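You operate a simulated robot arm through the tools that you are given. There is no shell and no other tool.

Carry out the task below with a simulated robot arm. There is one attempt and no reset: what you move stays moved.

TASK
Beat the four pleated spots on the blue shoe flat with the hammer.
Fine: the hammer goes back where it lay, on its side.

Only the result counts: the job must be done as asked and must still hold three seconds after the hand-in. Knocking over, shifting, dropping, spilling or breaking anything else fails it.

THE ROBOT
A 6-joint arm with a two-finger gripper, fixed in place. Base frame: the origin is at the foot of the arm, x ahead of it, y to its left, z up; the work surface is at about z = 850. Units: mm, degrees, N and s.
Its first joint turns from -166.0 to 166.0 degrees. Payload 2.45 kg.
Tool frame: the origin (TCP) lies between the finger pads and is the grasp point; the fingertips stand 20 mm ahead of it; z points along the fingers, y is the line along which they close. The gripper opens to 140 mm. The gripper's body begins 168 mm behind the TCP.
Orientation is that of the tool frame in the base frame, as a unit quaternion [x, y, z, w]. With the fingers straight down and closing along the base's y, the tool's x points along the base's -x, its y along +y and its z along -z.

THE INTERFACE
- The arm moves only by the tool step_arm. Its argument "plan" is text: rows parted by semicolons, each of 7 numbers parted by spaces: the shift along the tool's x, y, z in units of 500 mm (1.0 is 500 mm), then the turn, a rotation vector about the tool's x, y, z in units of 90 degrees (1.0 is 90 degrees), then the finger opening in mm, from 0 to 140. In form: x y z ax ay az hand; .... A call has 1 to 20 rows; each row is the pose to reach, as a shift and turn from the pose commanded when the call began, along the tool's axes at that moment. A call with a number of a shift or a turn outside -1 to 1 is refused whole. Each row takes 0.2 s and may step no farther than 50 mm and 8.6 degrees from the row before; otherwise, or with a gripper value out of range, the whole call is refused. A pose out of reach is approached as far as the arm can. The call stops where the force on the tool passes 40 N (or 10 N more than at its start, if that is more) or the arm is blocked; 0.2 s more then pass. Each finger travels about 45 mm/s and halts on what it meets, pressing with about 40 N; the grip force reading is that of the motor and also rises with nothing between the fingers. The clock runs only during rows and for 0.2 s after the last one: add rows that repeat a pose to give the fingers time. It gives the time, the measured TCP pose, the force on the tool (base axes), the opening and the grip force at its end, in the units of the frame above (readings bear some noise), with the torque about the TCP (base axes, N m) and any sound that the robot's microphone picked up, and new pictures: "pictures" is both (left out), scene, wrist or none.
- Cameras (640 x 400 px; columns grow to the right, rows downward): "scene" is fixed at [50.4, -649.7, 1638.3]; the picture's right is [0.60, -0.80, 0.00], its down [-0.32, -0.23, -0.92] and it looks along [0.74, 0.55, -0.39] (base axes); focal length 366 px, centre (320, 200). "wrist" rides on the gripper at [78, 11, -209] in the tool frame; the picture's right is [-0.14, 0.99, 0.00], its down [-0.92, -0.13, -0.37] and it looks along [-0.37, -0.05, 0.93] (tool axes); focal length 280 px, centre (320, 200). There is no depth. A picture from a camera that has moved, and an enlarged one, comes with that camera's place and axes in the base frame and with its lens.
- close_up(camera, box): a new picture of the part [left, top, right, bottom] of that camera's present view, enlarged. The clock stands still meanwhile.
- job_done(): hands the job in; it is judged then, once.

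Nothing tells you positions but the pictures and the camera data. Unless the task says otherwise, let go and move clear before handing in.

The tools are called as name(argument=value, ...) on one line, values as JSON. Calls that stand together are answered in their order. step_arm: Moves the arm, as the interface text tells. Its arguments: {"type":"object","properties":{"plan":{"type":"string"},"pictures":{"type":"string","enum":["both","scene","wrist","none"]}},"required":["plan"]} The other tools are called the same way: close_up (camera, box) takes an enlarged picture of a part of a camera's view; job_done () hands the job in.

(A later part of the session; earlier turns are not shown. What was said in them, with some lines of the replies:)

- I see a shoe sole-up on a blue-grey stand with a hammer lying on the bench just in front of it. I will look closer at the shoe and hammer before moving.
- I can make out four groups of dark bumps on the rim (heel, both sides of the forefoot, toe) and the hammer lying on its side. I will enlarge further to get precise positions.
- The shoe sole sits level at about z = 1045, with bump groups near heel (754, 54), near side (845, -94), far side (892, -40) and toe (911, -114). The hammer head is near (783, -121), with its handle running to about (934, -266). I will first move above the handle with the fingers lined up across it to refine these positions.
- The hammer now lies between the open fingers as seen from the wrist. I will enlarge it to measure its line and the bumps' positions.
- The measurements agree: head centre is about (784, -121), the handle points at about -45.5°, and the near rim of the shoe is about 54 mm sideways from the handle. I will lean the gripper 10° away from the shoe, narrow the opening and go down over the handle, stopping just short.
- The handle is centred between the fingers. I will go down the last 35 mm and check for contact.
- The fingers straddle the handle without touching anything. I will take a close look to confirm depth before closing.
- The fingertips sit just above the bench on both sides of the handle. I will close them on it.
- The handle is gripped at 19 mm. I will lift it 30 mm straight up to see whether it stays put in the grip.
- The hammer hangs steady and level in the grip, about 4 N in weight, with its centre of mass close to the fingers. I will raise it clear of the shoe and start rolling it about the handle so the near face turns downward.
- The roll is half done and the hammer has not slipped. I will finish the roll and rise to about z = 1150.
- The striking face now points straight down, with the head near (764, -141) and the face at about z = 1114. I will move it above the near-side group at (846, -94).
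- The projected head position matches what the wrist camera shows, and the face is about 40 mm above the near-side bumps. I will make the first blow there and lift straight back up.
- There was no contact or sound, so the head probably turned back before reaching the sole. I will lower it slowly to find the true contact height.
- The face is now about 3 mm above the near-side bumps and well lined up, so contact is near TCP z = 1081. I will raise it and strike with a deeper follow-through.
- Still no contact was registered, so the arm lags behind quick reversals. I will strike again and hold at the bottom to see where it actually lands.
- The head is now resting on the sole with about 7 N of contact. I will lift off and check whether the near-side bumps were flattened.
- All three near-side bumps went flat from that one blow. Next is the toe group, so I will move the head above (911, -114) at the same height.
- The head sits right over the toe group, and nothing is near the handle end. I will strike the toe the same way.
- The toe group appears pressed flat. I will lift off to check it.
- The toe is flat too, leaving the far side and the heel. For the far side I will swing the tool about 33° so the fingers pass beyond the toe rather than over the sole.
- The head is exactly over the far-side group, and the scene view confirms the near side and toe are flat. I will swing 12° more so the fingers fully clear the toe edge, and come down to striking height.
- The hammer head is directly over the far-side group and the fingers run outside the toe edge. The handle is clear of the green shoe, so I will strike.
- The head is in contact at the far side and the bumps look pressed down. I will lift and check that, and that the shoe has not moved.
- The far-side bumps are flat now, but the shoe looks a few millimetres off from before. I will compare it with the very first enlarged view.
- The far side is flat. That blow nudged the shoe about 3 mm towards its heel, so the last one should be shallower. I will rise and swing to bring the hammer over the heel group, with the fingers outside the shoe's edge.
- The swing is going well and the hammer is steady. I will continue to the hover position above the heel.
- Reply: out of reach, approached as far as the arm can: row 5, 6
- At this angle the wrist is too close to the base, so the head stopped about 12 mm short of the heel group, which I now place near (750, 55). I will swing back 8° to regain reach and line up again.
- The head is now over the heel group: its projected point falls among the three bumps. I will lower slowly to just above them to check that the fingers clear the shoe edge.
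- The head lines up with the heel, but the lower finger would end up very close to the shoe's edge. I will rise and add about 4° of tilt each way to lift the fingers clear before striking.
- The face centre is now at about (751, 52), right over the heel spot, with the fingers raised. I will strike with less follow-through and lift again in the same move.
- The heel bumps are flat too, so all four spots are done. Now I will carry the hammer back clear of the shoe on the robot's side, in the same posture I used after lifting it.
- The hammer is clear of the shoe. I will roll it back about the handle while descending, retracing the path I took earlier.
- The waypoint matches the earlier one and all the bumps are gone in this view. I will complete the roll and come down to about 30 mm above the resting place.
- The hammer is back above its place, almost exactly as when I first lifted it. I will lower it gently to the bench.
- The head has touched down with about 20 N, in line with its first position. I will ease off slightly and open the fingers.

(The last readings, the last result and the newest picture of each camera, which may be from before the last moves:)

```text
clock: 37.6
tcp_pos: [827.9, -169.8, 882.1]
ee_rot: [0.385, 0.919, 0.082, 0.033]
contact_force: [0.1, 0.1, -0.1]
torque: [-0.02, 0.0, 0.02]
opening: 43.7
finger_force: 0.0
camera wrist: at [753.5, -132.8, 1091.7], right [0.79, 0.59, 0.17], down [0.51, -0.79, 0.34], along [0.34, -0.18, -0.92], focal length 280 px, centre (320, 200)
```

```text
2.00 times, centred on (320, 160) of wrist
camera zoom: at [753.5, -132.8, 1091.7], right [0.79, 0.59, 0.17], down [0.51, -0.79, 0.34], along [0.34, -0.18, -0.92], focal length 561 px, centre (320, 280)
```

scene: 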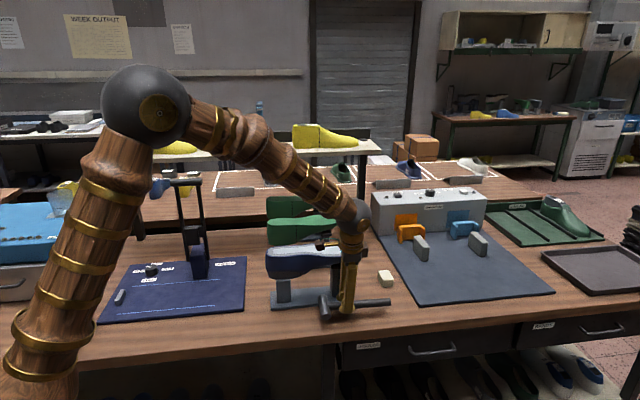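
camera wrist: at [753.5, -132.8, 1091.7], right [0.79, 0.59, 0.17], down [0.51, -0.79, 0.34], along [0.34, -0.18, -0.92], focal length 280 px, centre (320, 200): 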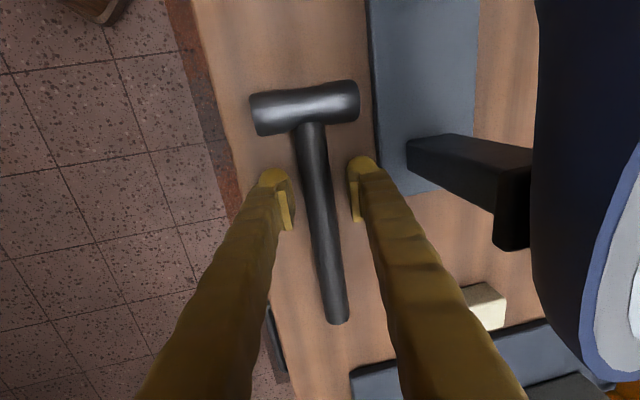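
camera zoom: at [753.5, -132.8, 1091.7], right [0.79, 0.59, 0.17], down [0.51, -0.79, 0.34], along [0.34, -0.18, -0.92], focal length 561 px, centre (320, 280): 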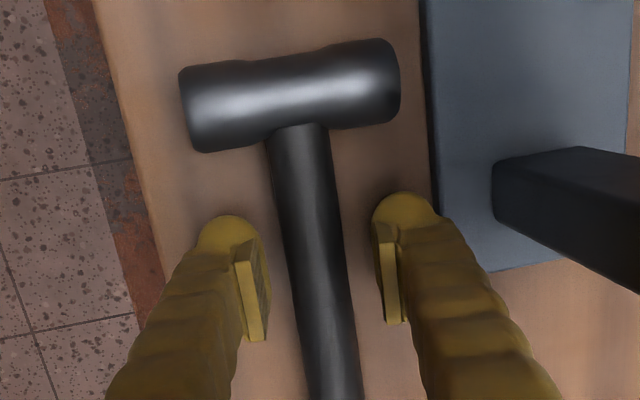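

The hammer rests on its side within a few millimetres of where it lay, and the fingers are free of it. I will withdraw straight up and away.

step_arm(plan="0 0.0078 -0.0443 0 0 0 44; 0 0.0235 -0.133 0 0 0 44; 0 0.0352 -0.2225 0 0 0 44; 0 0.0469 -0.312 0 0 0 44; 0 0.0586 -0.4015 0 0 0 44; 0 0.0703 -0.491 0 0 0 44; 0 0.08 -0.57 0 0 0 44; 0 0.08 -0.57 0 0 0 44", pictures="both")

close_up(camera="scene", box=[240, 180, 420, 335])

close_up(camera="wrist", box=[240, 20, 560, 240])

```text
clock: 39.4
tcp_pos: [820.8, -176.2, 1171.5]
ee_rot: [0.384, 0.919, 0.081, 0.033]
contact_force: [-0.6, 0.2, 0.2]
torque: [-0.01, -0.02, 0.0]
opening: 44.0
finger_force: 0.1
camera wrist: at [746.2, -140.0, 1379.3], right [0.79, 0.59, 0.17], down [0.51, -0.79, 0.34], along [0.34, -0.18, -0.92], focal length 280 px, centre (320, 200)
```

scene: 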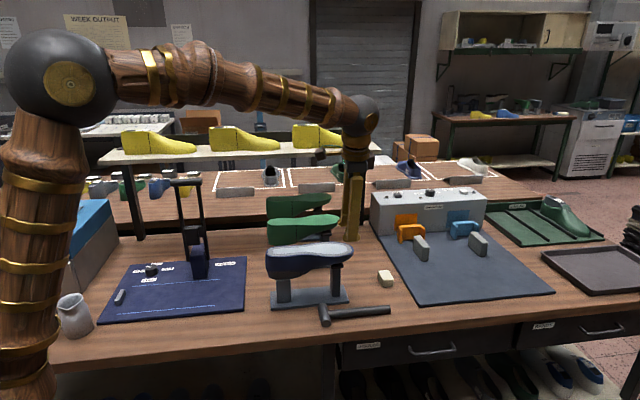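
wrist: 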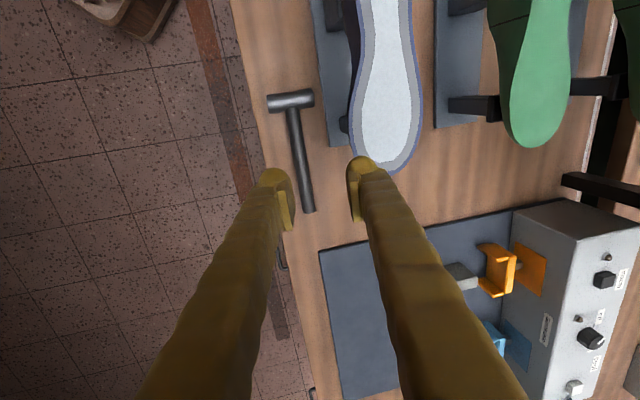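

```text
2.58 times, centred on (330, 258) of scene
camera zoom: at [50.4, -649.7, 1638.3], right [0.6, -0.8, 0.0], down [-0.32, -0.23, -0.92], along [0.74, 0.55, -0.39], focal length 944 px, centre (294, 52)
```

zoom: 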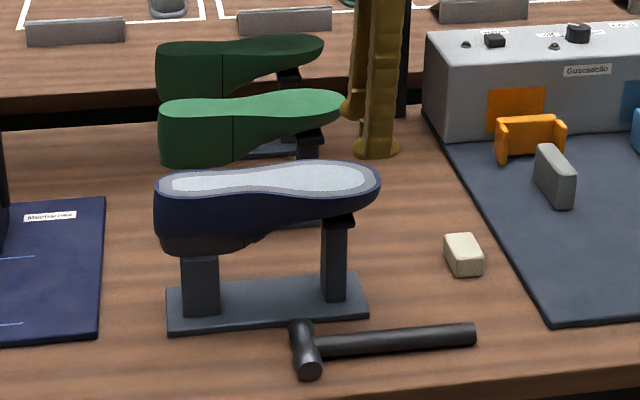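

```text
1.82 times, centred on (400, 130) of wrist
camera zoom: at [746.2, -140.0, 1379.3], right [0.79, 0.59, 0.17], down [0.51, -0.79, 0.34], along [0.34, -0.18, -0.92], focal length 510 px, centre (174, 327)
```

zoom: 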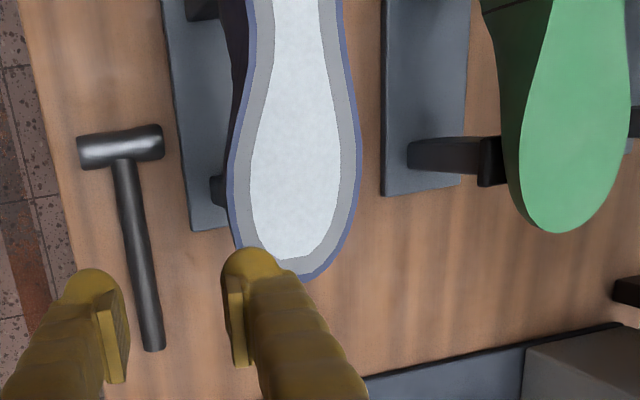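

The hammer's position matches the first picture and the sole looks smooth. I will make one last close inspection of the sole before handing in.

close_up(camera="scene", box=[260, 232, 360, 295])

close_up(camera="scene", box=[310, 285, 400, 341])

```text
6.35 times, centred on (310, 264) of scene
camera zoom: at [50.4, -649.7, 1638.3], right [0.6, -0.8, 0.0], down [-0.32, -0.23, -0.92], along [0.74, 0.55, -0.39], focal length 2322 px, centre (384, -203)
```

zoom: 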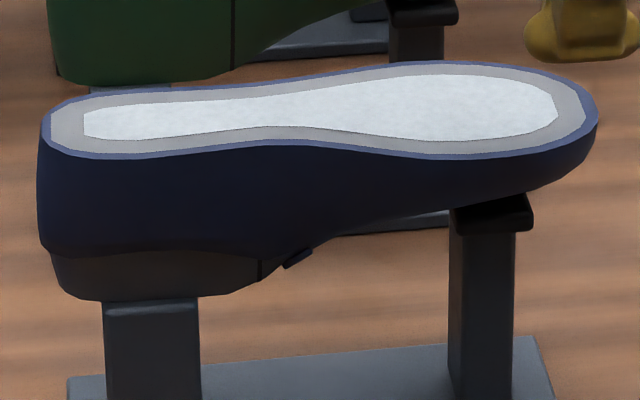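

```text
7.11 times, centred on (355, 313) of scene
camera zoom: at [50.4, -649.7, 1638.3], right [0.6, -0.8, 0.0], down [-0.32, -0.23, -0.92], along [0.74, 0.55, -0.39], focal length 2601 px, centre (71, -604)
```

zoom: 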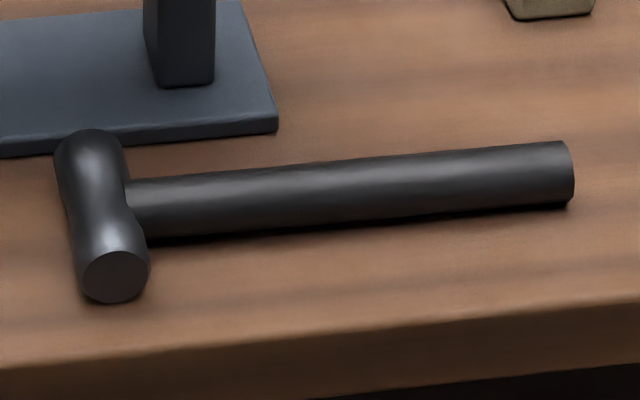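

All four spots are flat and the hammer lies on its side within a few millimetres of where it started. The shoe still sits on its stand, about 3 mm from its first position, and the arm is clear, so I am handing in the job.

job_done()

```text
The job is handed in.
```

All four pleated spots on the blue shoe (heel, toe and both sides of the forefoot) look flat in the final close-ups. The hammer is back on its side, within a few millimetres of where it lay.

The blow on the far side of the forefoot slid the shoe about 3 mm towards its heel on the stand, and the toe now sits slightly lower. I left it there rather than risk pushing it back. I saw nothing else on the bench move, and the arm was clear with the fingers open when I handed in.
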